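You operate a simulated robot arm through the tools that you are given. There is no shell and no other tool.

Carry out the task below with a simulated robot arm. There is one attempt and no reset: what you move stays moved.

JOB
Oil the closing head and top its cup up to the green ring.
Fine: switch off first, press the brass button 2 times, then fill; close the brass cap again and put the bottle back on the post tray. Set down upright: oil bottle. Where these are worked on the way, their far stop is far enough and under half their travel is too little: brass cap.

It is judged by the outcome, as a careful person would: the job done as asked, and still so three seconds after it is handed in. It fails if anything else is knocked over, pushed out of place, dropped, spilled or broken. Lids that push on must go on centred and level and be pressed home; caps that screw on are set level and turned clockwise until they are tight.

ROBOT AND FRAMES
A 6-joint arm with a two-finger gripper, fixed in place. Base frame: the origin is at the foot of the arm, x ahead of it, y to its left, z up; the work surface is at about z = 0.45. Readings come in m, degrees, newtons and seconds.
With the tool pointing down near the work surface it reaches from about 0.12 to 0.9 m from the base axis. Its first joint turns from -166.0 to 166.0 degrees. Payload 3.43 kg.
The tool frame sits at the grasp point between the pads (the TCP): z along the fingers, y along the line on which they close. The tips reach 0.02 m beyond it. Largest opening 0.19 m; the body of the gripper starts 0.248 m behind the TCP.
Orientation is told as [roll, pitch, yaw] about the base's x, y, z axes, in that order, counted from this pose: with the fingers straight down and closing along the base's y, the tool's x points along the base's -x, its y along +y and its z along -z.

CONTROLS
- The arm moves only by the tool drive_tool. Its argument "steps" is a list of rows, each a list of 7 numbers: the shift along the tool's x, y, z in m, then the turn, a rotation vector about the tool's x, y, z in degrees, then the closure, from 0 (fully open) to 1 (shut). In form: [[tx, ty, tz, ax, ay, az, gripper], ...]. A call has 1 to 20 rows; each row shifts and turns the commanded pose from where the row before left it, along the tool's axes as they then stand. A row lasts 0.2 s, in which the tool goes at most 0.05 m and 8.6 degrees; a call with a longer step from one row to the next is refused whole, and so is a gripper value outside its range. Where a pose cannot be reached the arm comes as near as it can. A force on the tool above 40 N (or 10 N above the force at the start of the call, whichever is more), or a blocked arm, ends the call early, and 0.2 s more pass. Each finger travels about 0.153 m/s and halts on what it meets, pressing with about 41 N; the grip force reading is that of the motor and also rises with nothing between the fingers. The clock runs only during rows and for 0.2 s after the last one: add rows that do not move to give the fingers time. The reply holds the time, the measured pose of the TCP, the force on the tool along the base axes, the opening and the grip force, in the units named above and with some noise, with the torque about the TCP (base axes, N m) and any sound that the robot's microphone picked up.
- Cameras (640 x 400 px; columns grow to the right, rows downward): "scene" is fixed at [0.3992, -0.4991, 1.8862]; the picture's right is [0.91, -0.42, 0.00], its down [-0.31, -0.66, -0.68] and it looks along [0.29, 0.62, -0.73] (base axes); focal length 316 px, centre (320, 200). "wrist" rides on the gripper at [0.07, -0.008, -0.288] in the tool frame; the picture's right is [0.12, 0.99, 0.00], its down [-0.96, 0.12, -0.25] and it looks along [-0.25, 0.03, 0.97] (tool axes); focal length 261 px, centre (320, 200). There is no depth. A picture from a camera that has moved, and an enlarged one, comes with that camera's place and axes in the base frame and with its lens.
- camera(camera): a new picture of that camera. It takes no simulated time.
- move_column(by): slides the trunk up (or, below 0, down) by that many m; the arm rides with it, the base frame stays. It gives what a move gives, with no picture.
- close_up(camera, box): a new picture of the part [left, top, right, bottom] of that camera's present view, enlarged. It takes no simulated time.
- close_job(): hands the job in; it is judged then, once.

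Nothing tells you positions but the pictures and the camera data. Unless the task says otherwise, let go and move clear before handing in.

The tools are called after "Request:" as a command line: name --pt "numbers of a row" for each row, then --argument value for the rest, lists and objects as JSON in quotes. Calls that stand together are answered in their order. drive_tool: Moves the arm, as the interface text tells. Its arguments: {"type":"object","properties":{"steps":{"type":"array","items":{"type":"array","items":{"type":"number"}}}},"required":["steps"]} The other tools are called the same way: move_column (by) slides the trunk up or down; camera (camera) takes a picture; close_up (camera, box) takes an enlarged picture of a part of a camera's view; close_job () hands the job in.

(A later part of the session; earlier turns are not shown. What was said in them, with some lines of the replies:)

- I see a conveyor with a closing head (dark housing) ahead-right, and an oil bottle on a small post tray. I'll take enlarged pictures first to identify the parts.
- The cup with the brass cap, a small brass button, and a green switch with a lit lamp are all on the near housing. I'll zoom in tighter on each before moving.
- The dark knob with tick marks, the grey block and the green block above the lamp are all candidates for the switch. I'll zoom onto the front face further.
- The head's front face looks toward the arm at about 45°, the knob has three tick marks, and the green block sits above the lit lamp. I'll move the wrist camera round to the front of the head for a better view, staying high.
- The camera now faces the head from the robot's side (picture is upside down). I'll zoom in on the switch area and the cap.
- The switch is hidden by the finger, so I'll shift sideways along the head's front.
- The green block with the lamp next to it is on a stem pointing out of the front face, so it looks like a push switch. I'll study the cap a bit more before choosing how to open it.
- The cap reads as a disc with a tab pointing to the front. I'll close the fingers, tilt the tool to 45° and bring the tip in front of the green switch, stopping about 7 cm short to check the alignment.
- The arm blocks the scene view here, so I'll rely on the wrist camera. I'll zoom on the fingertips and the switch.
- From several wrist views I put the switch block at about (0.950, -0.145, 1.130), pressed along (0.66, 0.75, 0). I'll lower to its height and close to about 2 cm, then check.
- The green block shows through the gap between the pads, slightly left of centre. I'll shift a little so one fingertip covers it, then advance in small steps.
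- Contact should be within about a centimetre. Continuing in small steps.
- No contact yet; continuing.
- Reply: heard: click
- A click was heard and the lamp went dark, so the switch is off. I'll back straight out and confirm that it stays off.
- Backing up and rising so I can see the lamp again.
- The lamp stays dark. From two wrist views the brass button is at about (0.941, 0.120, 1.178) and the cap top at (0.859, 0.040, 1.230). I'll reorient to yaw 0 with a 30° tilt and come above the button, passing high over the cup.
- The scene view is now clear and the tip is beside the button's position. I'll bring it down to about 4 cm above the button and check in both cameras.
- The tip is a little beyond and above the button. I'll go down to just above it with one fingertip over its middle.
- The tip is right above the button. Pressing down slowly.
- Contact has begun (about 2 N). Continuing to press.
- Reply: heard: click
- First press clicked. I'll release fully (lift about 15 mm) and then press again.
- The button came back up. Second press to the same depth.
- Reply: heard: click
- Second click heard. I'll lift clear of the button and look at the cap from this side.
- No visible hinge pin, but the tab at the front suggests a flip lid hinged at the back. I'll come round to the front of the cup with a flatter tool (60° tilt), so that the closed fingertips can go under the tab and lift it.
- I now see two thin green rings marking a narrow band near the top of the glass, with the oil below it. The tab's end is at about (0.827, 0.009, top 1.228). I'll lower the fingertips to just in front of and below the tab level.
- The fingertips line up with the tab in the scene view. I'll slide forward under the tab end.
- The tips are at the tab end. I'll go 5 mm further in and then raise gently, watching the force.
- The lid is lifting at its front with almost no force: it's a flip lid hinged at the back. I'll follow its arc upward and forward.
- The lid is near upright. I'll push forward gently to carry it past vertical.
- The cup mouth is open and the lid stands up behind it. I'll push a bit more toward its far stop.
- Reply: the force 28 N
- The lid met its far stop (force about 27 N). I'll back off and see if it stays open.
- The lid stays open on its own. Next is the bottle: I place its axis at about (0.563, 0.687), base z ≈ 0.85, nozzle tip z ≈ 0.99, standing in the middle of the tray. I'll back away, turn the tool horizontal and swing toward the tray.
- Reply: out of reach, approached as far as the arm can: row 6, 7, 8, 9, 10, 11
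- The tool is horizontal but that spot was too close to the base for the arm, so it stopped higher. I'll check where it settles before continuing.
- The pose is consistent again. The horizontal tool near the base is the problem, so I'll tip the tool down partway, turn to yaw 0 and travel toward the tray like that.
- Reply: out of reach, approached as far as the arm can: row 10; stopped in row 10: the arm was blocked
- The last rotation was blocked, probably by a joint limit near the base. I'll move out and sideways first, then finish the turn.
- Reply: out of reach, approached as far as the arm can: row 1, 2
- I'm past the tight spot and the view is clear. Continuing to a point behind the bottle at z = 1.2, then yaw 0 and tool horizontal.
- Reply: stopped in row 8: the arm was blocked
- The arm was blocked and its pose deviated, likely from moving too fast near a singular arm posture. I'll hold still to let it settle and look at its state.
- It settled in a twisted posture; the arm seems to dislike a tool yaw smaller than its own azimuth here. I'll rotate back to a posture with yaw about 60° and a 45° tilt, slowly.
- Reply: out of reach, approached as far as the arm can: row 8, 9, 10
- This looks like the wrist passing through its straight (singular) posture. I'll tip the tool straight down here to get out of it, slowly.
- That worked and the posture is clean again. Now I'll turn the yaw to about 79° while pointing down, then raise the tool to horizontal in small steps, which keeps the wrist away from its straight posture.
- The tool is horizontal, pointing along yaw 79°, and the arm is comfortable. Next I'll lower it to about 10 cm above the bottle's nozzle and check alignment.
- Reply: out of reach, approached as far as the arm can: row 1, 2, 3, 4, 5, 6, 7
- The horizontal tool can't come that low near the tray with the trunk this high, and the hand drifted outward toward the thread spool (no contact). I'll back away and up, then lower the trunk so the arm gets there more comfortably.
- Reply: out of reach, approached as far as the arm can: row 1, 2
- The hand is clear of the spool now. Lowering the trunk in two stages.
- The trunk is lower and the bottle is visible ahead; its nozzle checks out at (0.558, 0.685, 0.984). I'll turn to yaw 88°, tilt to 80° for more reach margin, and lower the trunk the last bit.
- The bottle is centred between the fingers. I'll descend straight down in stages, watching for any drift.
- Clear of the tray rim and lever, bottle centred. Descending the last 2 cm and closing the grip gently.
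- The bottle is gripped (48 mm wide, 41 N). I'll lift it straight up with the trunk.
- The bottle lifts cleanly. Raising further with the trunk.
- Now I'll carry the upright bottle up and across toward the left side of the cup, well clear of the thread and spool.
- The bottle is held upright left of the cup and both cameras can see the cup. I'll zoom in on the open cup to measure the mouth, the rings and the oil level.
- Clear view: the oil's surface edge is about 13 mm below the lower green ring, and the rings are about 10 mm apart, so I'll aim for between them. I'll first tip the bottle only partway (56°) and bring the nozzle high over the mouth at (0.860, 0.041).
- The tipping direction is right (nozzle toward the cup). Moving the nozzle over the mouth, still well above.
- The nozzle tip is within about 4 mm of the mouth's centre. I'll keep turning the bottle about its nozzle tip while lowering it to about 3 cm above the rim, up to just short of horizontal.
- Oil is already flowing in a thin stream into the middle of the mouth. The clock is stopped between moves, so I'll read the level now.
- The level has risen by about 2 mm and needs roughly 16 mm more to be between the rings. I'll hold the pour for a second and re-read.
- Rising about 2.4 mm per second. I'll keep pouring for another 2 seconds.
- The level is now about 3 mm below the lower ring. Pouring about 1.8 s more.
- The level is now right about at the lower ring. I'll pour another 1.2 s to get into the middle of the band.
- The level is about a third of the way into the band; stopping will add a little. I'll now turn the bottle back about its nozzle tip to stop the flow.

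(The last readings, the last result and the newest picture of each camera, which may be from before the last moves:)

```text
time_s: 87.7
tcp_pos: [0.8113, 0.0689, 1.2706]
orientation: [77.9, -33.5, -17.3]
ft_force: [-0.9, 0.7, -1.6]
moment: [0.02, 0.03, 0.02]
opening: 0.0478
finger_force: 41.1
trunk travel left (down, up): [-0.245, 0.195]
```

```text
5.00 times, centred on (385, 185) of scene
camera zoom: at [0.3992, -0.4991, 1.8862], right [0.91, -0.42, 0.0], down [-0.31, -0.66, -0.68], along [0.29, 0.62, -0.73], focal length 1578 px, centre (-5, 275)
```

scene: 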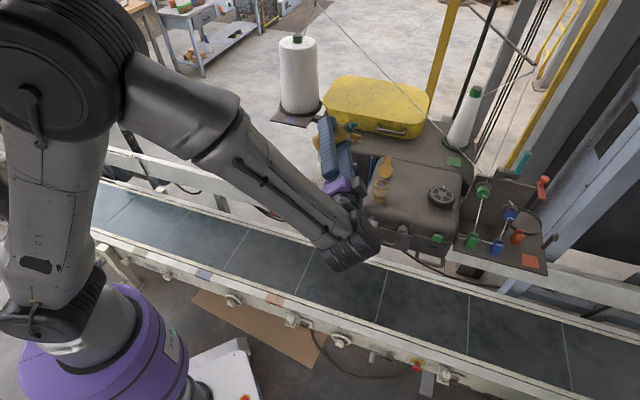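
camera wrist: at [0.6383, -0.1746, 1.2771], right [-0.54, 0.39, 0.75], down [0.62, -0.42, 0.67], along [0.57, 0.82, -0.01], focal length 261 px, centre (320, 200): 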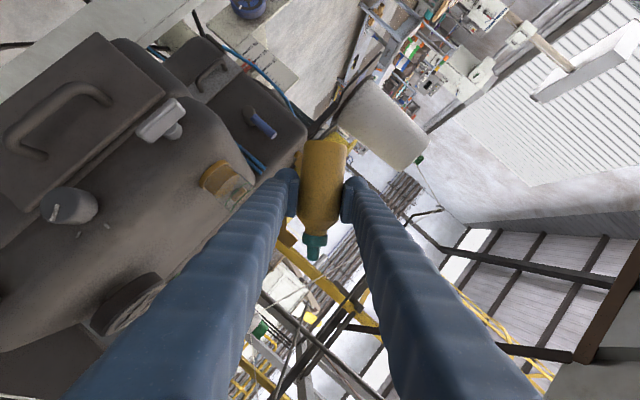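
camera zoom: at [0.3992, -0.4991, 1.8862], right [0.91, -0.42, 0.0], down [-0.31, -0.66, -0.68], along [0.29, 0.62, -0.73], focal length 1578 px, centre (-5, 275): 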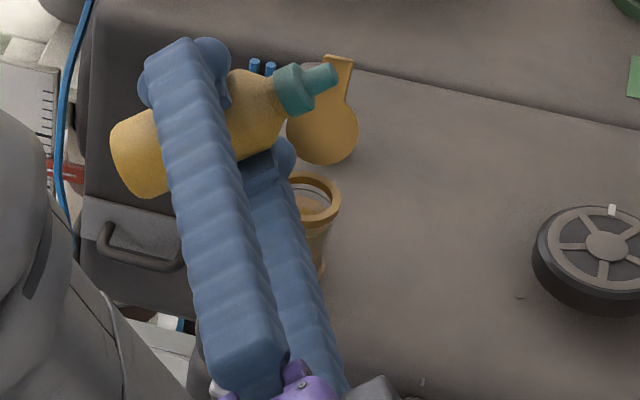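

The flow has stopped and the level looks about mid-band. I'll retreat the bottle up and to the left, then turn it upright.

Request:
drive_tool --pt "0.0028 0.0266 0.0048 0 0 0 0.85" --pt "0.0028 0.0266 0.0048 0 0 0 0.85" --pt "0.0028 0.0266 0.0048 0 0 0 0.85" --pt "0.0028 0.0266 0.0048 0 0 0 0.85" --pt "0.0028 0.0266 0.0048 0 0 0 0.85" --pt "0 0 0 0 0 -8 0.85" --pt "0 0 0 0 0 -8 0.85" --pt "0 0 0 0 0 -8 0.85" --pt "0 0 0 0 0 -8 0.85" --pt "0 0 0 0 0 -8 0.85" --pt "0 0 0 0 0 -8 0.85" --pt "0 0 0 0 0 -8 0.85" --pt "0 0 0 0 0 0 0.85"

Request:
close_up --camera "scene" --box '[374, 178, 396, 210]'

Request:
close_up --camera "scene" --box '[310, 90, 450, 240]'

Request:
camera --camera "wrist"

```text
time_s: 90.5
tcp_pos: [0.7504, 0.1401, 1.3642]
orientation: [0.1, -79.9, 65.8]
ft_force: [0.3, -0.4, -0.3]
moment: [-0.04, 0.0, -0.03]
opening: 0.0481
finger_force: 41.7
trunk travel left (down, up): [-0.245, 0.195]
```

```text
12.50 times, centred on (385, 194) of scene
camera zoom: at [0.3992, -0.4991, 1.8862], right [0.91, -0.42, 0.0], down [-0.31, -0.66, -0.68], along [0.29, 0.62, -0.73], focal length 3944 px, centre (-492, 275)
```

zoom: 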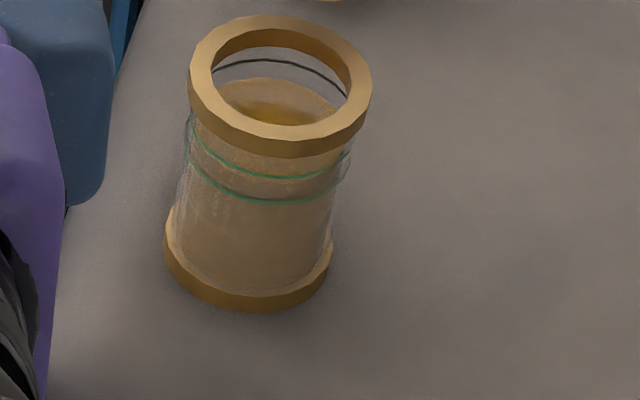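

```text
2.67 times, centred on (380, 165) of scene
camera zoom: at [0.3992, -0.4991, 1.8862], right [0.91, -0.42, 0.0], down [-0.31, -0.66, -0.68], along [0.29, 0.62, -0.73], focal length 841 px, centre (160, 293)
```

zoom: 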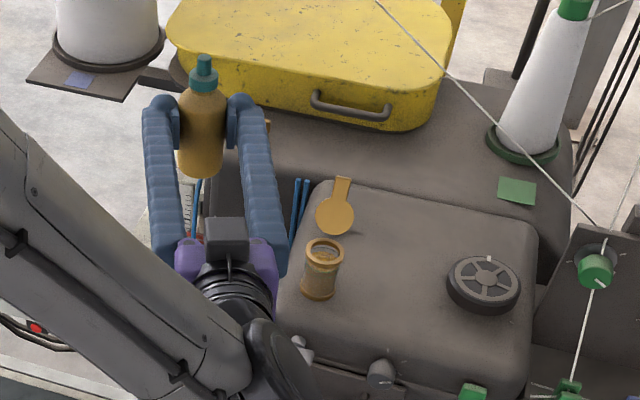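

```text
taken
camera wrist: at [0.637, -0.1319, 1.3469], right [-0.92, 0.38, -0.12], down [-0.14, -0.02, 0.99], along [0.38, 0.92, 0.07], focal length 261 px, centre (320, 200)
```

wrist: 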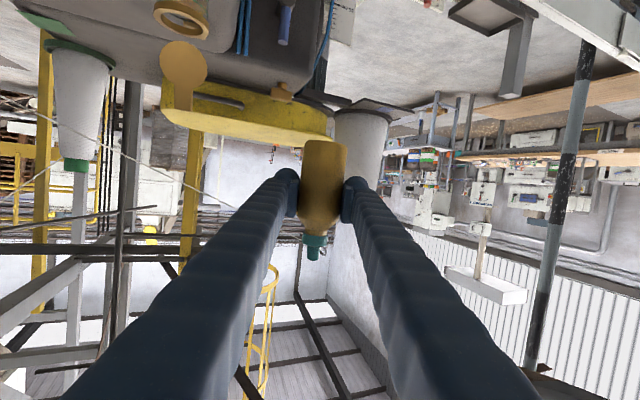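

The oil now stands midway between the two green lines and nothing is spilled. Now I'll carry the bottle back to the tray along the same way.

Request:
drive_tool --pt "0 0 0 -5.42 0 -0.96 0.85" --pt "0 0 0 -5.42 0 -0.96 0.85" --pt "0 0 0 -5.42 0 -0.96 0.85" --pt "0 0 0 -5.42 0 -0.96 0.85" --pt "-0.0003 0.0115 0.0302 0 0 0 0.85" --pt "-0.0003 0.0115 0.0302 0 0 0 0.85" --pt "-0.0003 0.0115 0.0302 0 0 0 0.85" --pt "-0.0003 0.0115 0.0302 0 0 0 0.85" --pt "-0.0003 0.0115 0.0302 0 0 0 0.85" --pt "-0.0003 0.0115 0.0302 0 0 0 0.85" --pt "-0.0003 0.0115 0.0302 0 0 0 0.85" --pt "-0.0003 0.0115 0.0302 0 0 0 0.85" --pt "-0.0003 0.0115 0.0302 0 0 0 0.85" --pt "-0.0003 0.0115 0.0302 0 0 0 0.85"

```text
time_s: 93.5
tcp_pos: [0.6467, 0.4451, 1.3129]
orientation: [0.5, -80.0, 87.4]
ft_force: [-0.1, 0.5, -1.5]
moment: [0.02, 0.0, 0.01]
opening: 0.0477
finger_force: 40.8
trunk travel left (down, up): [-0.245, 0.195]
```

Request:
drive_tool --pt "0.0002 0.0124 0.03 0 0 0 0.85" --pt "0.0002 0.0124 0.03 0 0 0 0.85" --pt "0.0002 0.0124 0.03 0 0 0 0.85" --pt "0.0002 0.0124 0.03 0 0 0 0.85" --pt "0.0002 0.0124 0.03 0 0 0 0.85" --pt "0.0002 0.0124 0.03 0 0 0 0.85" --pt "0.0002 0.0124 0.03 0 0 0 0.85" --pt "0.0002 0.0124 0.03 0 0 0 0.85" --pt "0.0246 0 0.0043 0 0 0 0.85" --pt "0.0246 0 0.0043 0 0 0 0.85" --pt "0.0246 0 0.0043 0 0 0 0.85" --pt "0.0246 0 0.0043 0 0 0 0.85" --pt "0.0246 0 0.0043 0 0 0 0.85" --pt "0 0 0 0 0 0 0.85"

Request:
camera --camera "wrist"

```text
time_s: 96.5
tcp_pos: [0.5554, 0.6809, 1.1477]
orientation: [0.5, -79.9, 87.5]
ft_force: [-0.9, 0.4, -1.0]
moment: [0.01, -0.01, -0.02]
opening: 0.0475
finger_force: 41.3
trunk travel left (down, up): [-0.245, 0.195]
```

```text
taken
camera wrist: at [0.554, 0.3851, 1.1293], right [-0.99, 0.01, -0.12], down [-0.12, -0.07, 0.99], along [0.01, 1.0, 0.07], focal length 261 px, centre (320, 200)
```

wrist: 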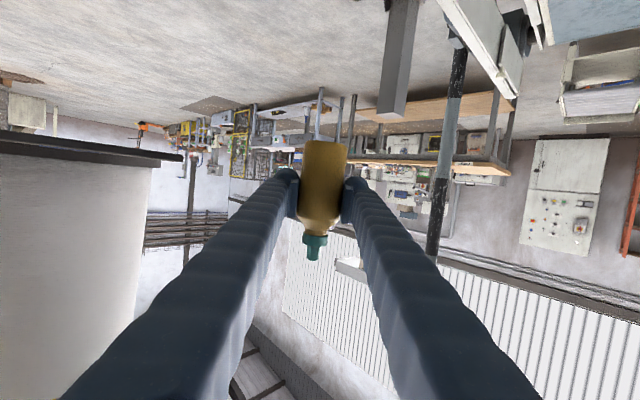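

Over the tray again. Small correction, then lowering with the trunk.

Request:
drive_tool --pt "-0.0007 -0.0024 0.004 0 0 0 0.85" --pt "0 0 0 0 0 0 0.85"

Request:
move_column --by -0.2

Request:
camera --camera "wrist"

```text
time_s: 97.1
tcp_pos: [0.5576, 0.6853, 1.1479]
orientation: [0.5, -79.9, 87.6]
ft_force: [0.8, -0.6, -0.8]
moment: [-0.01, 0.01, -0.02]
opening: 0.0476
finger_force: 40.9
trunk travel left (down, up): [-0.245, 0.195]
```

```text
time_s: 99.3
tcp_pos: [0.5571, 0.6854, 0.9488]
orientation: [0.6, -80.0, 87.5]
ft_force: [-0.5, -0.3, -1.2]
moment: [-0.04, 0.01, -0.01]
opening: 0.0474
finger_force: 40.9
trunk travel left (down, up): [-0.045, 0.395]
```

```text
taken
camera wrist: at [0.5557, 0.3896, 0.9303], right [-0.99, 0.01, -0.12], down [-0.12, -0.07, 0.99], along [0.01, 1.0, 0.07], focal length 261 px, centre (320, 200)
```

wrist: 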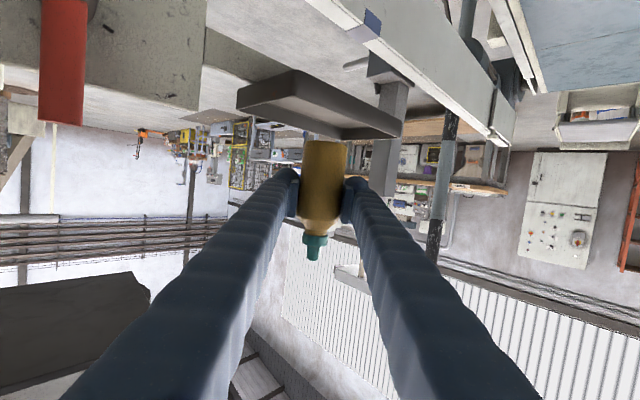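

The view matches the lift-off pose. Lowering the remaining distance gently with the arm.

Request:
drive_tool --pt "0.0084 0 0.0015 0 0 0 0.85" --pt "0.0084 0 0.0015 0 0 0 0.85" --pt "0.0084 0 0.0015 0 0 0 0.85" --pt "0.0084 0 0.0015 0 0 0 0.85" --pt "0 0 0 0 0 0 0.85"

Request:
drive_tool --pt "0.002 0 0.0003 0 0 0 0.85" --pt "0.001 0 0.0002 0 0 0 0.85"

```text
time_s: 100.5
tcp_pos: [0.5579, 0.6866, 0.9105]
orientation: [0.8, -79.9, 87.4]
ft_force: [0.4, -0.3, -1.3]
moment: [0.02, -0.01, 0.01]
opening: 0.0476
finger_force: 40.5
trunk travel left (down, up): [-0.045, 0.395]
```

```text
time_s: 101.1
tcp_pos: [0.5576, 0.6868, 0.9101]
orientation: [0.7, -80.0, 87.5]
ft_force: [-0.1, -0.2, -0.3]
moment: [-0.05, -0.02, -0.02]
opening: 0.0476
finger_force: 41.2
trunk travel left (down, up): [-0.045, 0.395]
```

Request:
drive_tool --pt "0.001 0 0.0002 0 0 0 0.85" --pt "0 0 0 0 0 0 0.85"

Request:
close_up --camera "wrist" --box '[240, 80, 400, 260]'

```text
time_s: 101.7
tcp_pos: [0.5576, 0.6865, 0.9103]
orientation: [0.4, -80.0, 87.5]
ft_force: [-1.0, 2.1, 4.3]
moment: [0.04, 0.04, 0.02]
opening: 0.0476
finger_force: 41.3
trunk travel left (down, up): [-0.045, 0.395]
```

```text
2.22 times, centred on (320, 170) of wrist
camera zoom: at [0.5555, 0.3902, 0.8919], right [-0.99, 0.01, -0.12], down [-0.12, -0.07, 0.99], along [0.01, 1.0, 0.07], focal length 579 px, centre (320, 267)
```

zoom: 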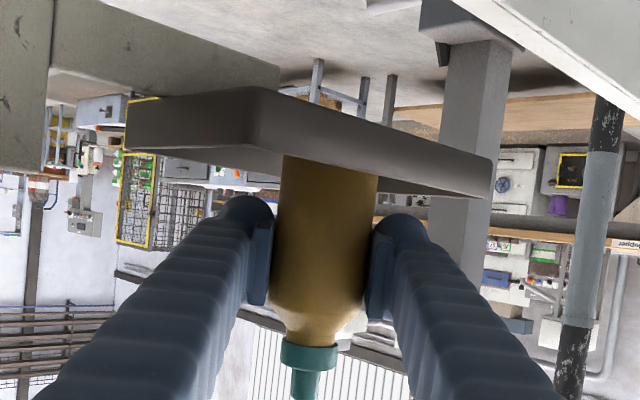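

The bottle is resting on the tray (upward force 4 N). I'll ease off slightly and open the fingers slowly.

Request:
drive_tool --pt "-0.0008 0 -0.0001 0 0 0 0.8" --pt "0 0 0 0 0 0 0.76" --pt "0 0 0 0 0 0 0.73" --pt "0 0 0 0 0 0 0.7" --pt "0 0 0 0 0 0 0.64" --pt "0 0 0 0 0 0 0.57" --pt "0 0 0 0 0 0 0.55"

Request:
close_up --camera "wrist" --box '[240, 80, 400, 260]'

```text
time_s: 103.3
tcp_pos: [0.5575, 0.6869, 0.9112]
orientation: [0.5, -80.0, 87.4]
ft_force: [-0.1, 0.5, 0.7]
moment: [-0.02, -0.03, -0.01]
opening: 0.0857
finger_force: 0.0
trunk travel left (down, up): [-0.045, 0.395]
```

```text
2.22 times, centred on (320, 170) of wrist
camera zoom: at [0.556, 0.3902, 0.8928], right [-0.99, 0.01, -0.12], down [-0.12, -0.07, 0.99], along [0.01, 1.0, 0.07], focal length 579 px, centre (320, 267)
```

zoom: 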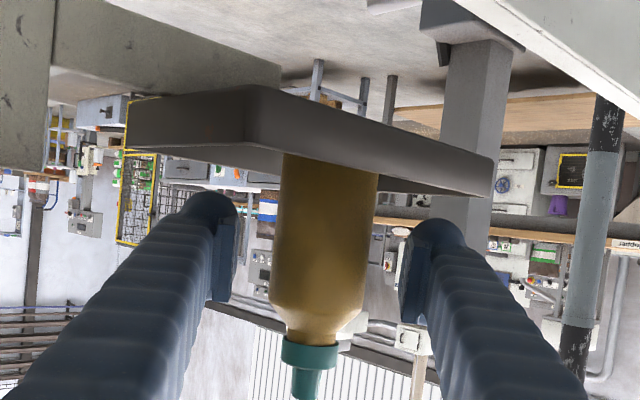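

Released; the bottle stands upright. Raising straight up with the trunk so that the fingers clear it.

Request:
move_column --by 0.24

Request:
camera --camera "wrist"

Request:
close_up --camera "scene" --box '[190, 110, 310, 210]'

```text
time_s: 105.8
tcp_pos: [0.5575, 0.6865, 1.1511]
orientation: [0.7, -79.9, 87.3]
ft_force: [-0.7, -0.2, 0.0]
moment: [0.01, 0.0, 0.02]
opening: 0.0855
finger_force: 0.0
trunk travel left (down, up): [-0.285, 0.155]
```

```text
taken
camera wrist: at [0.5563, 0.3903, 1.1325], right [-0.99, 0.01, -0.12], down [-0.12, -0.07, 0.99], along [0.01, 1.0, 0.07], focal length 261 px, centre (320, 200)
```

wrist: 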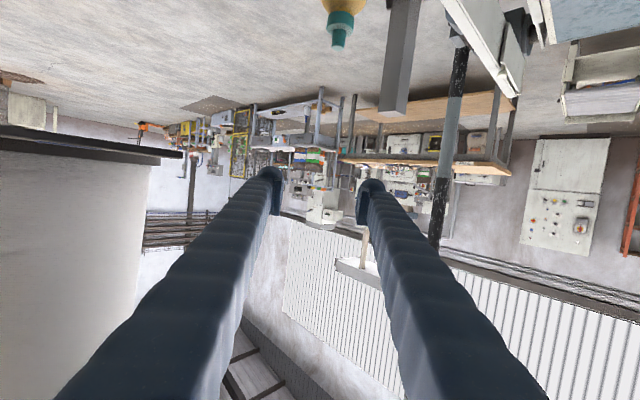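

```text
4.00 times, centred on (250, 160) of scene
camera zoom: at [0.3992, -0.4991, 1.8862], right [0.91, -0.42, 0.0], down [-0.31, -0.66, -0.68], along [0.29, 0.62, -0.73], focal length 1262 px, centre (600, 360)
```

zoom: 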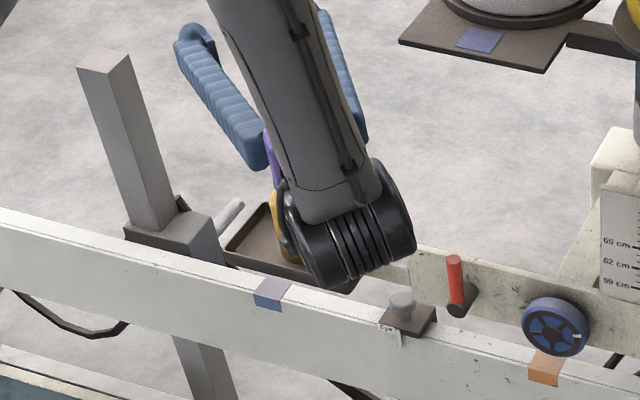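

The bottle is back on the tray, standing. Next I'll raise the trunk to its first height, tip the tool down and go back to the cup to close the cap from behind the lid.

Request:
move_column --by 0.09

Request:
drive_tool --pt "0 0 0 0 6 0 0.55" --pt "0 0 0 0 6 0 0.55" --pt "0 0 0 0 6 0 0.6" --pt "0 0 0 0 6 0 0.8" --pt "0 0 0 0 6 0 1" --pt "0 0 0 0 6 0 1" --pt "0 0 0 0 6 0 1" --pt "0 0 0 0 6 0 1" --pt "0 0 0 0 6 0 1" --pt "0 0 0 0 6 0 1"

Request:
camera --camera "scene"

```text
time_s: 107.0
tcp_pos: [0.558, 0.6866, 1.2399]
orientation: [0.8, -79.7, 87.3]
ft_force: [-0.3, -0.6, -0.3]
moment: [0.03, 0.05, 0.04]
opening: 0.0854
finger_force: 0.0
trunk travel left (down, up): [-0.375, 0.065]
```

```text
time_s: 109.2
tcp_pos: [0.5591, 0.6858, 1.2403]
orientation: [0.1, -19.8, 88.0]
ft_force: [-0.8, 0.6, -0.3]
moment: [-0.04, 0.01, -0.01]
opening: 0.0
finger_force: 34.1
trunk travel left (down, up): [-0.375, 0.065]
```

```text
taken
```

scene: 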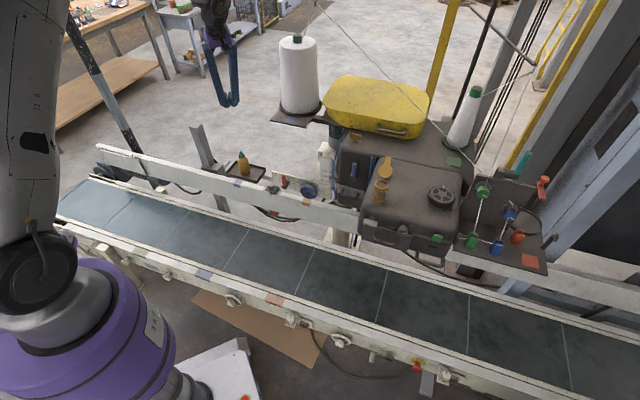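

The tool is pointing down again without trouble. Travelling back toward the cup, high up.

Request:
drive_tool --pt "0.01 -0.002 -0.04 0 0 0 1" --pt "0.0297 -0.0101 -0.0246 0 0 0 1" --pt "0.0297 -0.0101 -0.0246 0 0 0 1" --pt "0.0297 -0.0101 -0.0246 0 0 0 1" --pt "0.0297 -0.0101 -0.0246 0 0 0 1" --pt "0.0297 -0.0101 -0.0246 0 0 0 1" --pt "0.0297 -0.0101 -0.0246 0 0 0 1" --pt "0.0297 -0.0101 -0.0246 0 0 0 1" --pt "0.0297 -0.0101 -0.0246 0 0 0 1" --pt "0.0297 -0.0101 -0.0246 0 0 0 1" --pt "0.0297 -0.0101 -0.0246 0 0 0 1" --pt "0.0297 -0.0101 -0.0246 0 0 0 1" --pt "0.0297 -0.0101 -0.0246 0 0 0 1" --pt "0.0297 -0.0101 -0.0246 0 0 0 1" --pt "0.0297 -0.0101 -0.0246 0 0 0 1"

Request:
drive_tool --pt "0 0 0 2.26 0 6.27 1" --pt "0 0 0 2.26 0 6.27 1" --pt "0 0 0 2.26 0 6.27 1" --pt "0 0 0 2.26 0 6.27 1" --pt "0 0 0 2.26 0 6.27 1" --pt "0 0 0 2.26 0 6.27 1"

Request:
camera --camera "scene"

Request:
camera --camera "wrist"

```text
time_s: 112.4
tcp_pos: [0.684, 0.1469, 1.4555]
orientation: [0.3, -20.0, 87.9]
ft_force: [-0.1, -0.9, 0.6]
moment: [0.09, 0.07, 0.02]
opening: 0.0001
finger_force: 34.3
trunk travel left (down, up): [-0.375, 0.065]
```

```text
time_s: 113.8
tcp_pos: [0.6824, 0.1495, 1.4576]
orientation: [0.0, -19.9, 48.0]
ft_force: [0.1, 0.1, 0.8]
moment: [-0.01, -0.05, -0.01]
opening: 0.0001
finger_force: 34.2
trunk travel left (down, up): [-0.375, 0.065]
```

```text
taken
```

scene: 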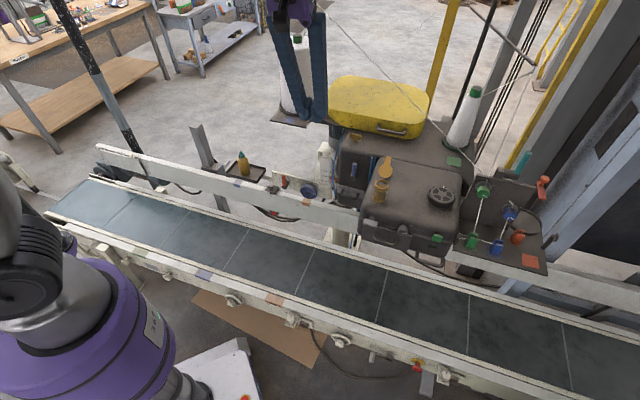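

```text
taken
camera wrist: at [0.5795, 0.0216, 1.7047], right [-0.81, 0.58, -0.04], down [0.46, 0.69, 0.56], along [0.35, 0.44, -0.83], focal length 261 px, centre (320, 200)
```

wrist: 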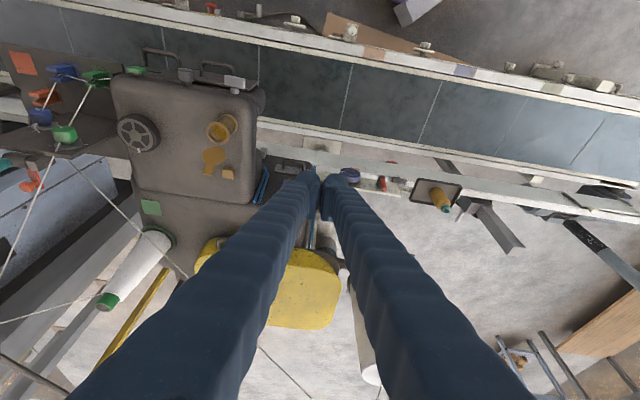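

Request:
close_up --camera "wrist" --box '[180, 100, 270, 200]'

Request:
close_up --camera "scene" --box '[360, 145, 410, 215]'

Request:
close_up --camera "scene" --box '[220, 140, 280, 195]'

```text
4.00 times, centred on (225, 150) of wrist
camera zoom: at [0.5795, 0.0216, 1.7047], right [-0.81, 0.58, -0.04], down [0.46, 0.69, 0.56], along [0.35, 0.44, -0.83], focal length 1043 px, centre (700, 400)
```

zoom: 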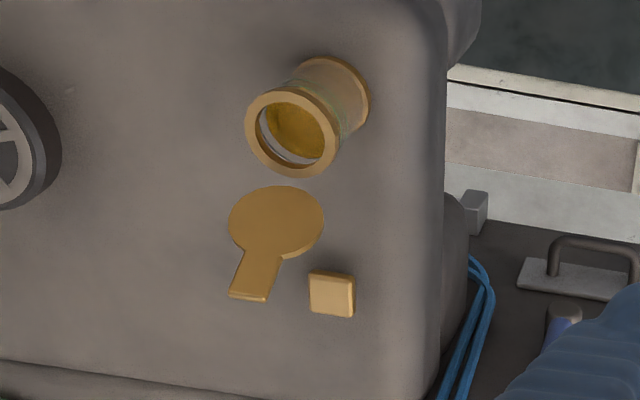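

```text
5.71 times, centred on (385, 180) of scene
camera zoom: at [0.3992, -0.4991, 1.8862], right [0.91, -0.42, 0.0], down [-0.31, -0.66, -0.68], along [0.29, 0.62, -0.73], focal length 1803 px, centre (-51, 314)
```

zoom: 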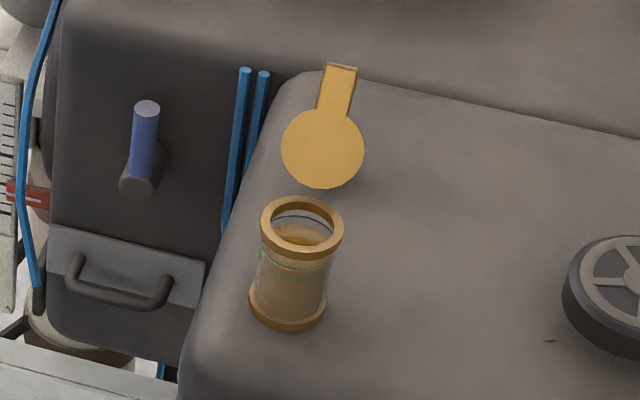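

```text
7.27 times, centred on (250, 168) of scene
camera zoom: at [0.3992, -0.4991, 1.8862], right [0.91, -0.42, 0.0], down [-0.31, -0.66, -0.68], along [0.29, 0.62, -0.73], focal length 2295 px, centre (829, 436)
```

zoom: 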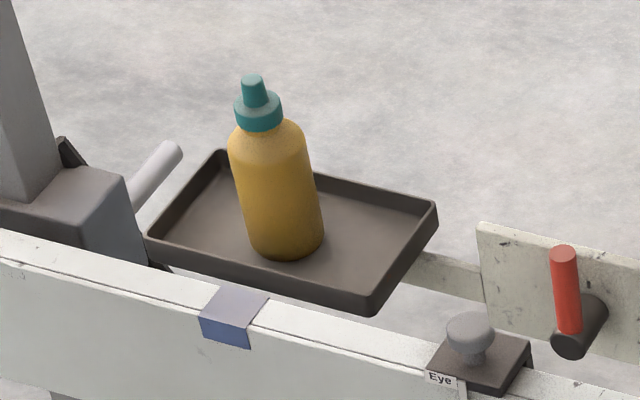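

The bottle is upright in the tray, and the open lid leans back with its tab end at about (0.896, 0.080, 1.291). I'll move to a point above and behind the lid.

Request:
drive_tool --pt "-0.0159 -0.0291 0.0115 0 0 0 1" --pt "-0.0159 -0.0291 0.0115 0 0 0 1" --pt "-0.0159 -0.0291 0.0115 0 0 0 1" --pt "-0.0159 -0.0291 0.0115 0 0 0 1" --pt "-0.0159 -0.0291 0.0115 0 0 0 1" --pt "-0.0159 -0.0291 0.0115 0 0 0 1" --pt "-0.0159 -0.0291 0.0115 0 0 0 1" --pt "0 0 0 0 0 0 1"

Request:
close_up --camera "scene" --box '[340, 90, 440, 210]'

Request:
close_up --camera "wrist" --box '[250, 60, 390, 220]'

```text
time_s: 115.6
tcp_pos: [0.9228, 0.1112, 1.4172]
orientation: [0.2, -20.0, 48.1]
ft_force: [0.0, -0.1, 0.0]
moment: [-0.06, -0.05, -0.01]
opening: 0.0
finger_force: 35.0
trunk travel left (down, up): [-0.375, 0.065]
```

```text
3.33 times, centred on (390, 150) of scene
camera zoom: at [0.3992, -0.4991, 1.8862], right [0.91, -0.42, 0.0], down [-0.31, -0.66, -0.68], along [0.29, 0.62, -0.73], focal length 1052 px, centre (87, 367)
```

zoom: 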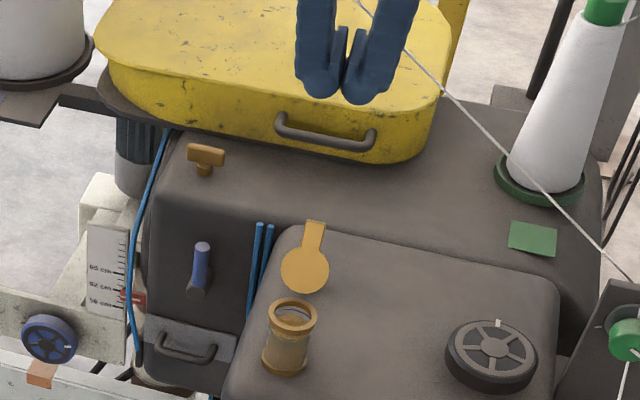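

```text
2.50 times, centred on (320, 140) of wrist
camera zoom: at [0.8201, -0.016, 1.6642], right [-0.81, 0.58, -0.04], down [0.46, 0.69, 0.56], along [0.35, 0.44, -0.83], focal length 652 px, centre (320, 350)
```

zoom: 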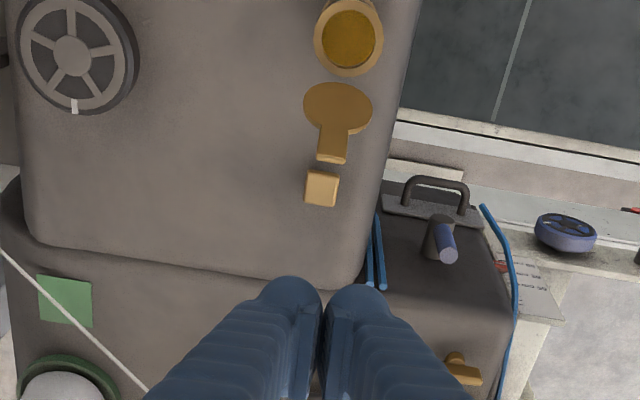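

Alignment is good and the thread is well behind. Lowering the closed fingertips behind the lid.

Request:
drive_tool --pt "0.0115 0 0.0318 0 0 0 1" --pt "0.0115 0 0.0318 0 0 0 1" --pt "0.0115 0 0.0318 0 0 0 1" --pt "0.0115 0 0.0318 0 0 0 1" --pt "0 0 0 0 0 0 1"

Request:
close_up --camera "scene" --box '[350, 110, 430, 210]'

Request:
close_up --camera "wrist" --box '[250, 60, 390, 220]'

```text
time_s: 116.8
tcp_pos: [0.9223, 0.1104, 1.2834]
orientation: [0.2, -19.9, 48.1]
ft_force: [-0.6, 0.8, 0.2]
moment: [-0.03, -0.02, -0.03]
opening: 0.0
finger_force: 34.0
trunk travel left (down, up): [-0.375, 0.065]
```

```text
4.00 times, centred on (390, 160) of scene
camera zoom: at [0.3992, -0.4991, 1.8862], right [0.91, -0.42, 0.0], down [-0.31, -0.66, -0.68], along [0.29, 0.62, -0.73], focal length 1262 px, centre (40, 360)
```

zoom: 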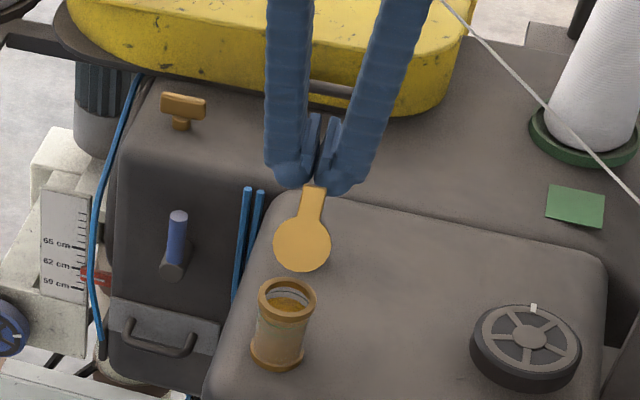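

```text
2.50 times, centred on (320, 140) of wrist
camera zoom: at [0.8193, -0.017, 1.5317], right [-0.81, 0.58, -0.04], down [0.46, 0.69, 0.56], along [0.35, 0.44, -0.83], focal length 652 px, centre (320, 350)
```

zoom: 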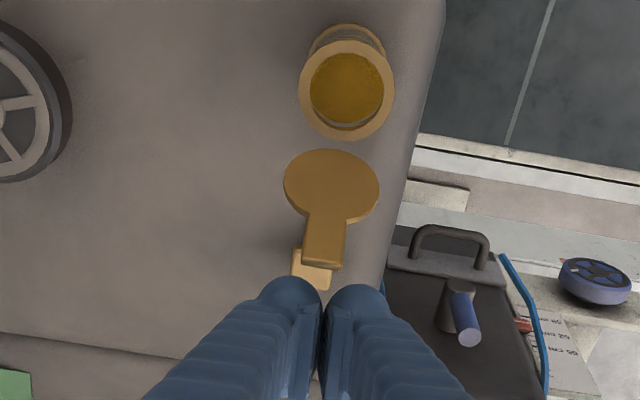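

The fingertips are behind the lid's tab. I'll lower slightly and then draw forward (toward the robot) to swing the lid over.

Request:
drive_tool --pt "0.0027 0 0.0075 0 0 0 1" --pt "0.0075 0 -0.0027 0 0 0 1" --pt "0.0075 0 -0.0027 0 0 0 1" --pt "0.0075 0 -0.0027 0 0 0 1" --pt "0.0075 0 -0.0027 0 0 0 1" --pt "0.0075 0 -0.0027 0 0 0 1"

Request:
close_up --camera "scene" --box '[350, 110, 430, 210]'

Request:
close_up --camera "wrist" --box '[250, 60, 390, 220]'

```text
time_s: 118.2
tcp_pos: [0.8965, 0.0822, 1.274]
orientation: [0.2, -19.8, 47.9]
ft_force: [-0.5, 0.8, 0.5]
moment: [0.01, 0.02, -0.01]
opening: 0.0
finger_force: 34.0
trunk travel left (down, up): [-0.375, 0.065]
```

```text
4.00 times, centred on (390, 160) of scene
camera zoom: at [0.3992, -0.4991, 1.8862], right [0.91, -0.42, 0.0], down [-0.31, -0.66, -0.68], along [0.29, 0.62, -0.73], focal length 1262 px, centre (40, 360)
```

zoom: 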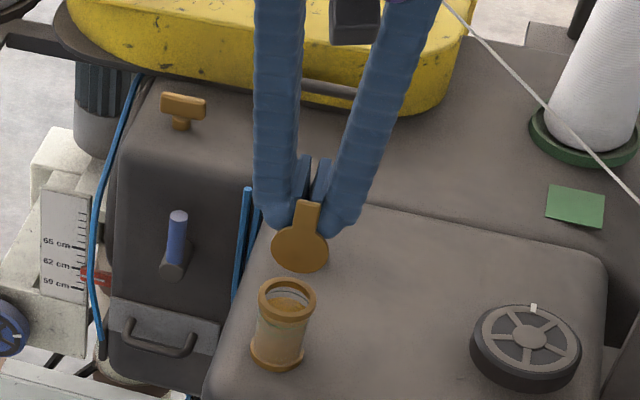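

```text
2.50 times, centred on (320, 140) of wrist
camera zoom: at [0.7928, -0.0464, 1.5227], right [-0.81, 0.58, -0.04], down [0.46, 0.69, 0.56], along [0.35, 0.44, -0.83], focal length 652 px, centre (320, 350)
```

zoom: 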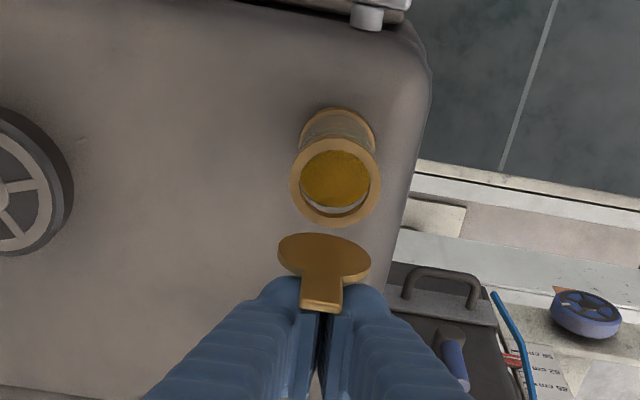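

The lid is following. Continuing.

Request:
drive_tool --pt "0.0075 0 -0.0027 0 0 0 1" --pt "0.0075 0 -0.0027 0 0 0 1" --pt "0.0075 0 -0.0027 0 0 0 1" --pt "0.0075 0 -0.0027 0 0 0 1" --pt "0.0075 0 -0.0027 0 0 0 1"

Request:
close_up --camera "scene" --box '[350, 110, 430, 210]'

Request:
close_up --camera "wrist" --box '[250, 60, 390, 220]'

```text
time_s: 119.4
tcp_pos: [0.8709, 0.0524, 1.275]
orientation: [0.2, -19.9, 48.0]
ft_force: [-0.4, 0.0, 0.6]
moment: [0.03, -0.01, 0.01]
opening: 0.0001
finger_force: 33.8
trunk travel left (down, up): [-0.375, 0.065]
```

```text
4.00 times, centred on (390, 160) of scene
camera zoom: at [0.3992, -0.4991, 1.8862], right [0.91, -0.42, 0.0], down [-0.31, -0.66, -0.68], along [0.29, 0.62, -0.73], focal length 1262 px, centre (40, 360)
```

zoom: 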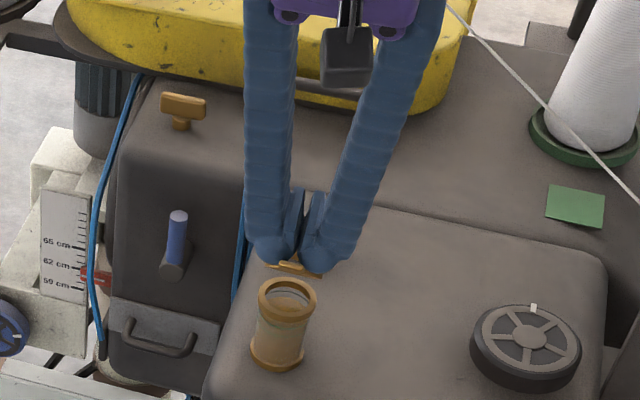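

```text
2.50 times, centred on (320, 140) of wrist
camera zoom: at [0.7676, -0.0759, 1.5222], right [-0.81, 0.58, -0.04], down [0.46, 0.69, 0.56], along [0.35, 0.44, -0.83], focal length 652 px, centre (320, 350)
```

zoom: 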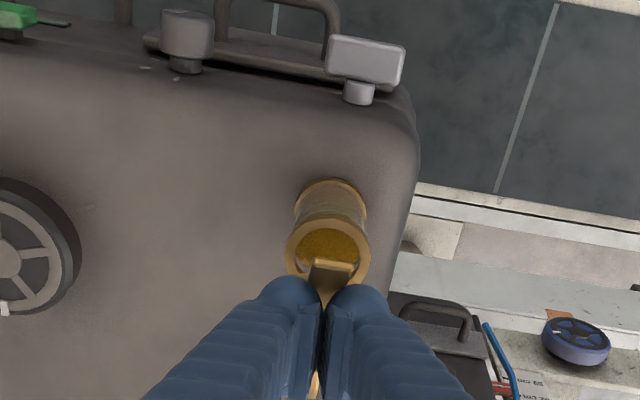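

Request:
drive_tool --pt "0.0075 0 -0.0027 0 0 0 1" --pt "0.0075 0 -0.0027 0 0 0 1" --pt "0.0075 0 -0.0027 0 0 0 1" --pt "0.0075 0 -0.0027 0 0 0 1"

Request:
close_up --camera "scene" --box '[350, 110, 430, 210]'

Request:
close_up --camera "wrist" --box '[250, 60, 390, 220]'

```text
time_s: 120.4
tcp_pos: [0.8469, 0.0296, 1.2754]
orientation: [0.2, -19.8, 48.1]
ft_force: [-0.8, -0.8, -0.7]
moment: [0.0, -0.02, 0.02]
opening: 0.0
finger_force: 34.3
trunk travel left (down, up): [-0.375, 0.065]
```

```text
4.00 times, centred on (390, 160) of scene
camera zoom: at [0.3992, -0.4991, 1.8862], right [0.91, -0.42, 0.0], down [-0.31, -0.66, -0.68], along [0.29, 0.62, -0.73], focal length 1262 px, centre (40, 360)
```

zoom: 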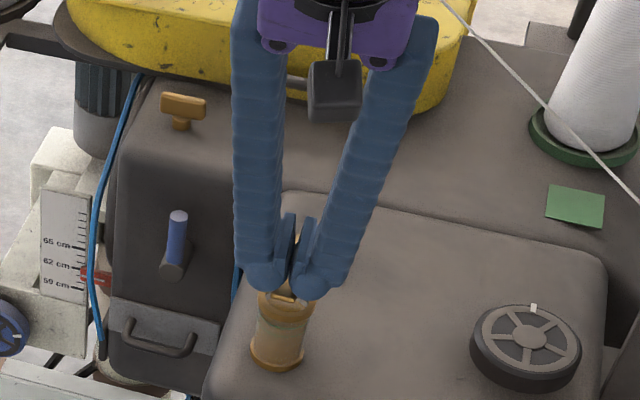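

```text
2.50 times, centred on (320, 140) of wrist
camera zoom: at [0.7455, -0.0982, 1.5231], right [-0.81, 0.58, -0.04], down [0.46, 0.69, 0.56], along [0.35, 0.44, -0.83], focal length 652 px, centre (320, 350)
```

zoom: 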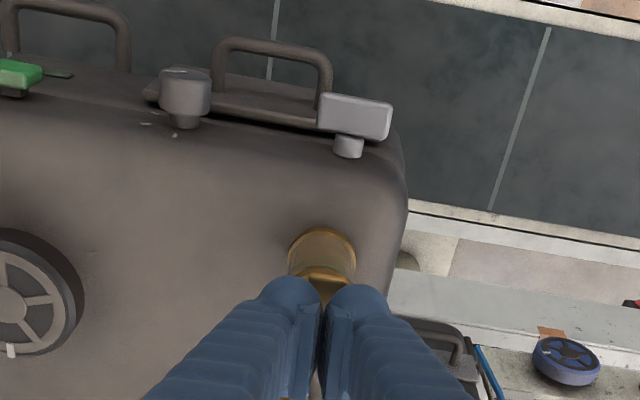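

The lid is most of the way down. I'll now push down gently to close it.

Request:
drive_tool --pt "0.0014 0 0.0038 0 0 0 1" --pt "0.0014 0 0.0038 0 0 0 1" --pt "0.0014 0 0.0038 0 0 0 1" --pt "0.0014 0 0.0038 0 0 0 1"

Request:
close_up --camera "scene" --box '[365, 160, 405, 210]'

```text
time_s: 121.4
tcp_pos: [0.8486, 0.0298, 1.2583]
orientation: [0.3, -19.9, 48.0]
ft_force: [0.0, 0.2, 0.3]
moment: [0.0, 0.03, -0.01]
opening: 0.0001
finger_force: 34.2
trunk travel left (down, up): [-0.375, 0.065]
```

```text
8.00 times, centred on (385, 185) of scene
camera zoom: at [0.3992, -0.4991, 1.8862], right [0.91, -0.42, 0.0], down [-0.31, -0.66, -0.68], along [0.29, 0.62, -0.73], focal length 2524 px, centre (-200, 320)
```

zoom: 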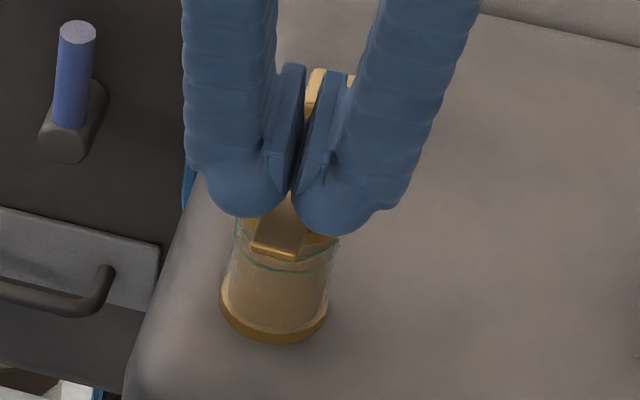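

Request:
drive_tool --pt "0.001 0 0.0028 0 0 0 1" --pt "0.001 0 0.0028 0 0 0 1" --pt "0.001 0 0.0028 0 0 0 1"

Request:
close_up --camera "scene" --box '[365, 160, 405, 210]'

```text
time_s: 122.2
tcp_pos: [0.8464, 0.0282, 1.2511]
orientation: [0.1, -19.9, 47.9]
ft_force: [0.9, 1.6, 8.0]
moment: [0.0, -0.01, 0.02]
opening: 0.0061
finger_force: 33.8
trunk travel left (down, up): [-0.375, 0.065]
```

```text
8.00 times, centred on (385, 185) of scene
camera zoom: at [0.3992, -0.4991, 1.8862], right [0.91, -0.42, 0.0], down [-0.31, -0.66, -0.68], along [0.29, 0.62, -0.73], focal length 2524 px, centre (-200, 320)
```

zoom: 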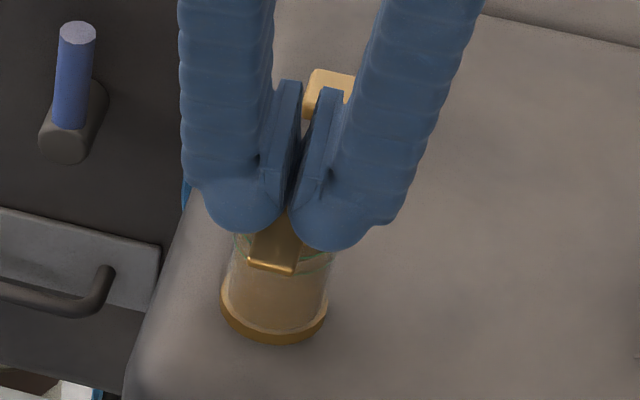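

Upward force of 8 N, so the lid has likely met its seat. I'll lift a little and inspect.

Request:
drive_tool --pt "-0.0034 0 -0.0094 0 0 0 1" --pt "-0.0068 0 -0.0188 0 0 0 1" --pt "-0.0136 0 -0.0376 0 0 0 1" --pt "-0.0136 0 -0.0376 0 0 0 1" --pt "0 0 0 0 0 0 1"

Request:
close_up --camera "scene" --box '[365, 160, 405, 210]'

Request:
close_up --camera "wrist" --box '[250, 60, 390, 220]'

```text
time_s: 123.4
tcp_pos: [0.8489, 0.0312, 1.3598]
orientation: [0.3, -19.9, 47.9]
ft_force: [0.1, 0.3, 0.2]
moment: [-0.02, 0.04, 0.01]
opening: 0.0003
finger_force: 34.2
trunk travel left (down, up): [-0.375, 0.065]
```

```text
8.00 times, centred on (385, 185) of scene
camera zoom: at [0.3992, -0.4991, 1.8862], right [0.91, -0.42, 0.0], down [-0.31, -0.66, -0.68], along [0.29, 0.62, -0.73], focal length 2524 px, centre (-200, 320)
```

zoom: 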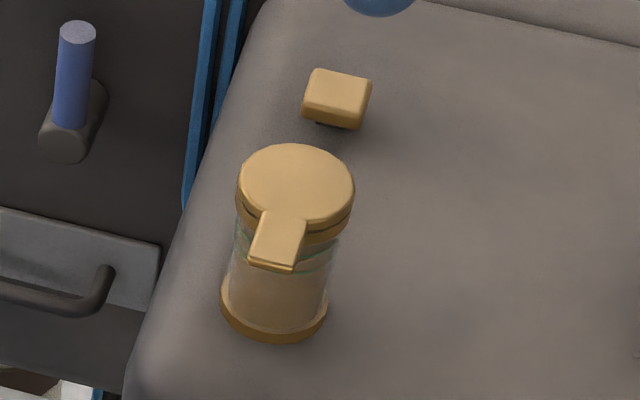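

```text
2.50 times, centred on (320, 140) of wrist
camera zoom: at [0.7461, -0.0971, 1.608], right [-0.81, 0.58, -0.04], down [0.47, 0.69, 0.56], along [0.35, 0.44, -0.83], focal length 652 px, centre (320, 350)
```

zoom: 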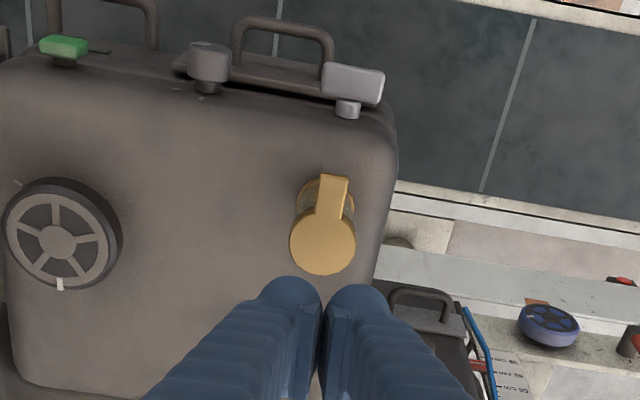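

The cap is down. I'll compare it with the earlier closed view, at the same zoom.

Request:
close_up --camera "scene" --box '[373, 173, 398, 208]'

Request:
close_up --camera "scene" --box '[370, 178, 395, 208]'

```text
11.43 times, centred on (386, 190) of scene
camera zoom: at [0.3992, -0.4991, 1.8862], right [0.91, -0.42, 0.0], down [-0.31, -0.66, -0.68], along [0.29, 0.62, -0.73], focal length 3606 px, centre (-429, 309)
```

zoom: 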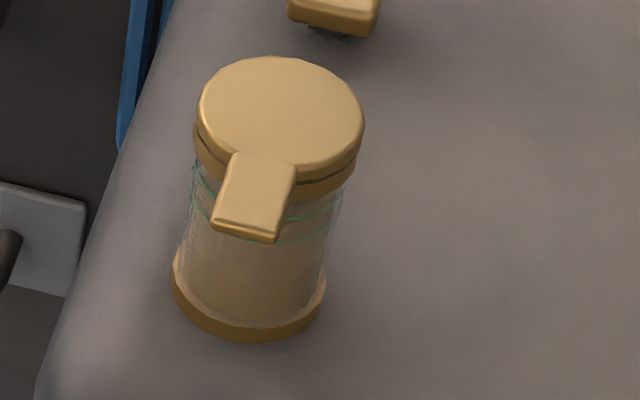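

```text
13.33 times, centred on (382, 193) of scene
camera zoom: at [0.3992, -0.4991, 1.8862], right [0.91, -0.42, 0.0], down [-0.31, -0.66, -0.68], along [0.29, 0.62, -0.73], focal length 4207 px, centre (-513, 293)
```

zoom: 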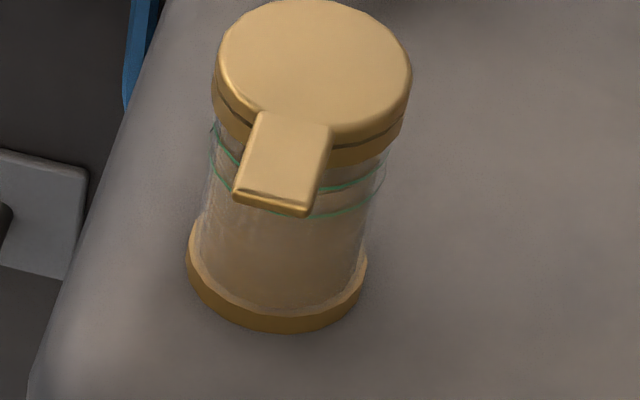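

The cap looks exactly as it did when closed at the start, and the oil stands between the rings. I'll move the arm clear and do a final check of lamp, button, and bottle.

Request:
drive_tool --pt "0.01 0 -0.035 0 0 0 1" --pt "0.03 0.01 -0.03 0 0 0 1" --pt "0.03 0.01 -0.03 0 0 0 1" --pt "0.03 0.01 -0.03 0 0 0 1" --pt "0.03 0.01 -0.02 0 0 0 1" --pt "0 0 0 0 0 0 1"

Request:
camera --camera "scene"

Request:
close_up --camera "scene" --box '[360, 160, 460, 260]'

Request:
close_up --camera "scene" --box '[220, 140, 330, 205]'

Request:
close_up --camera "wrist" --box '[150, 0, 400, 200]'

```text
time_s: 124.8
tcp_pos: [0.7023, -0.0684, 1.4547]
orientation: [0.2, -19.8, 48.0]
ft_force: [0.0, -0.3, -0.9]
moment: [-0.01, 0.05, 0.03]
opening: 0.0
finger_force: 34.4
trunk travel left (down, up): [-0.375, 0.065]
```

```text
taken
```

scene: 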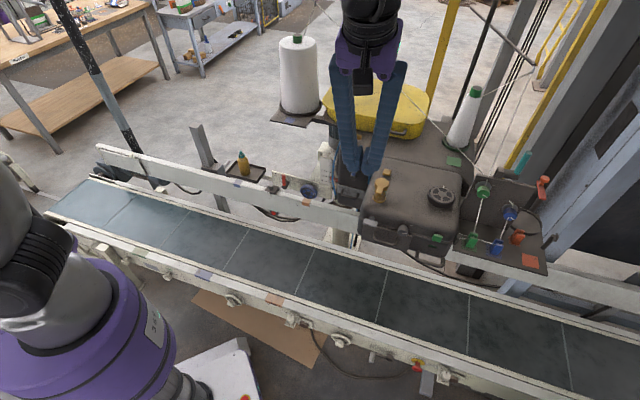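

```text
4.00 times, centred on (410, 210) of scene
camera zoom: at [0.3992, -0.4991, 1.8862], right [0.91, -0.42, 0.0], down [-0.31, -0.66, -0.68], along [0.29, 0.62, -0.73], focal length 1262 px, centre (-40, 160)
```

zoom: 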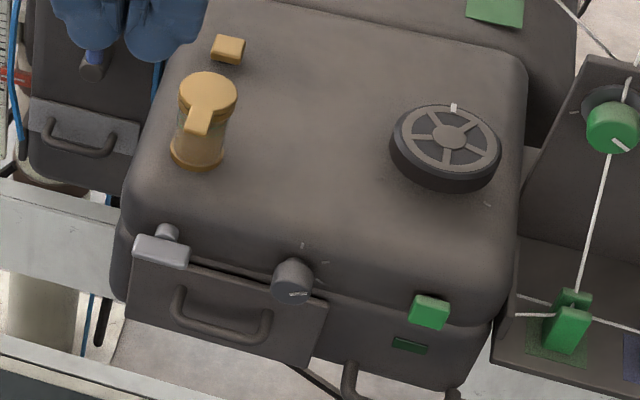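

```text
5.82 times, centred on (275, 172) of scene
camera zoom: at [0.3992, -0.4991, 1.8862], right [0.91, -0.42, 0.0], down [-0.31, -0.66, -0.68], along [0.29, 0.62, -0.73], focal length 1836 px, centre (582, 360)
```

zoom: 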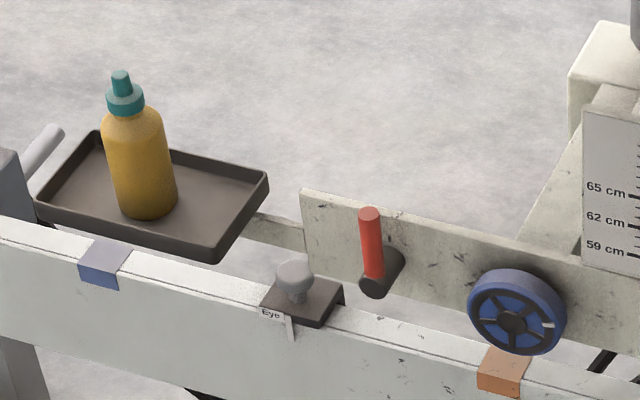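

```text
2.00 times, centred on (275, 100) of wrist
camera zoom: at [0.5989, -0.1974, 1.7007], right [-0.81, 0.58, -0.04], down [0.46, 0.69, 0.56], along [0.35, 0.44, -0.83], focal length 521 px, centre (410, 400)
```

zoom: 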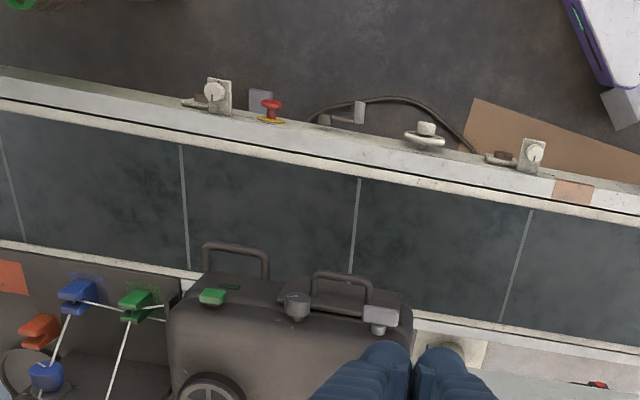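

Request:
close_up --camera "scene" --box '[376, 184, 390, 206]'

```text
16.00 times, centred on (383, 195) of scene
camera zoom: at [0.3992, -0.4991, 1.8862], right [0.91, -0.42, 0.0], down [-0.31, -0.66, -0.68], along [0.29, 0.62, -0.73], focal length 5048 px, centre (-688, 280)
```

zoom: 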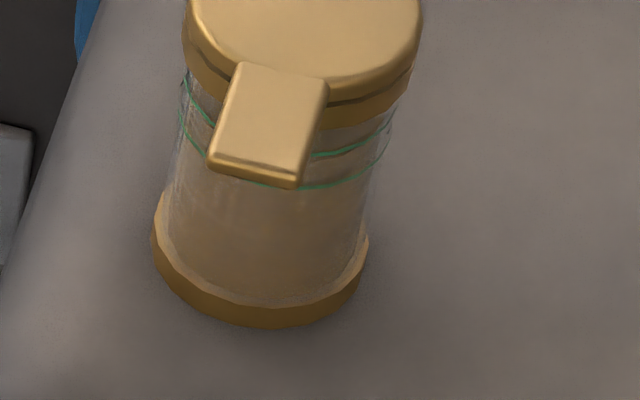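

The lamp is dark, the cap is shut on its seat, and the oil stands within the green-ring band. The bottle is upright in its tray and the arm is clear, so I'm handing the job in.

Request:
close_job

```text
The job is handed in.
```

The closing head is oiled and its cup is filled. I've handed the job in, but I haven't seen the verdict.

- **Switch:** I pressed the green switch first. It clicked, the lamp went dark, and it was still dark at the last check.
- **Brass button:** I pressed it twice, letting it come fully back up in between. It clicked both times.
- **Oil level:** The cup has two thin green lines rather than one ring. I took the space between them as the ring and stopped about halfway, with no oil visible outside the cup.
- **Brass cap:** I opened it to its far stop for filling, then closed it again. It sits just as it did at the start.
- **Oil bottle:** It is back on the post tray, standing upright where it was.

While I was fetching the bottle, the arm was blocked twice and once drifted toward the large thread spool. The force readings showed no contact, and I saw nothing moved or knocked over. The arm is clear of the machine.
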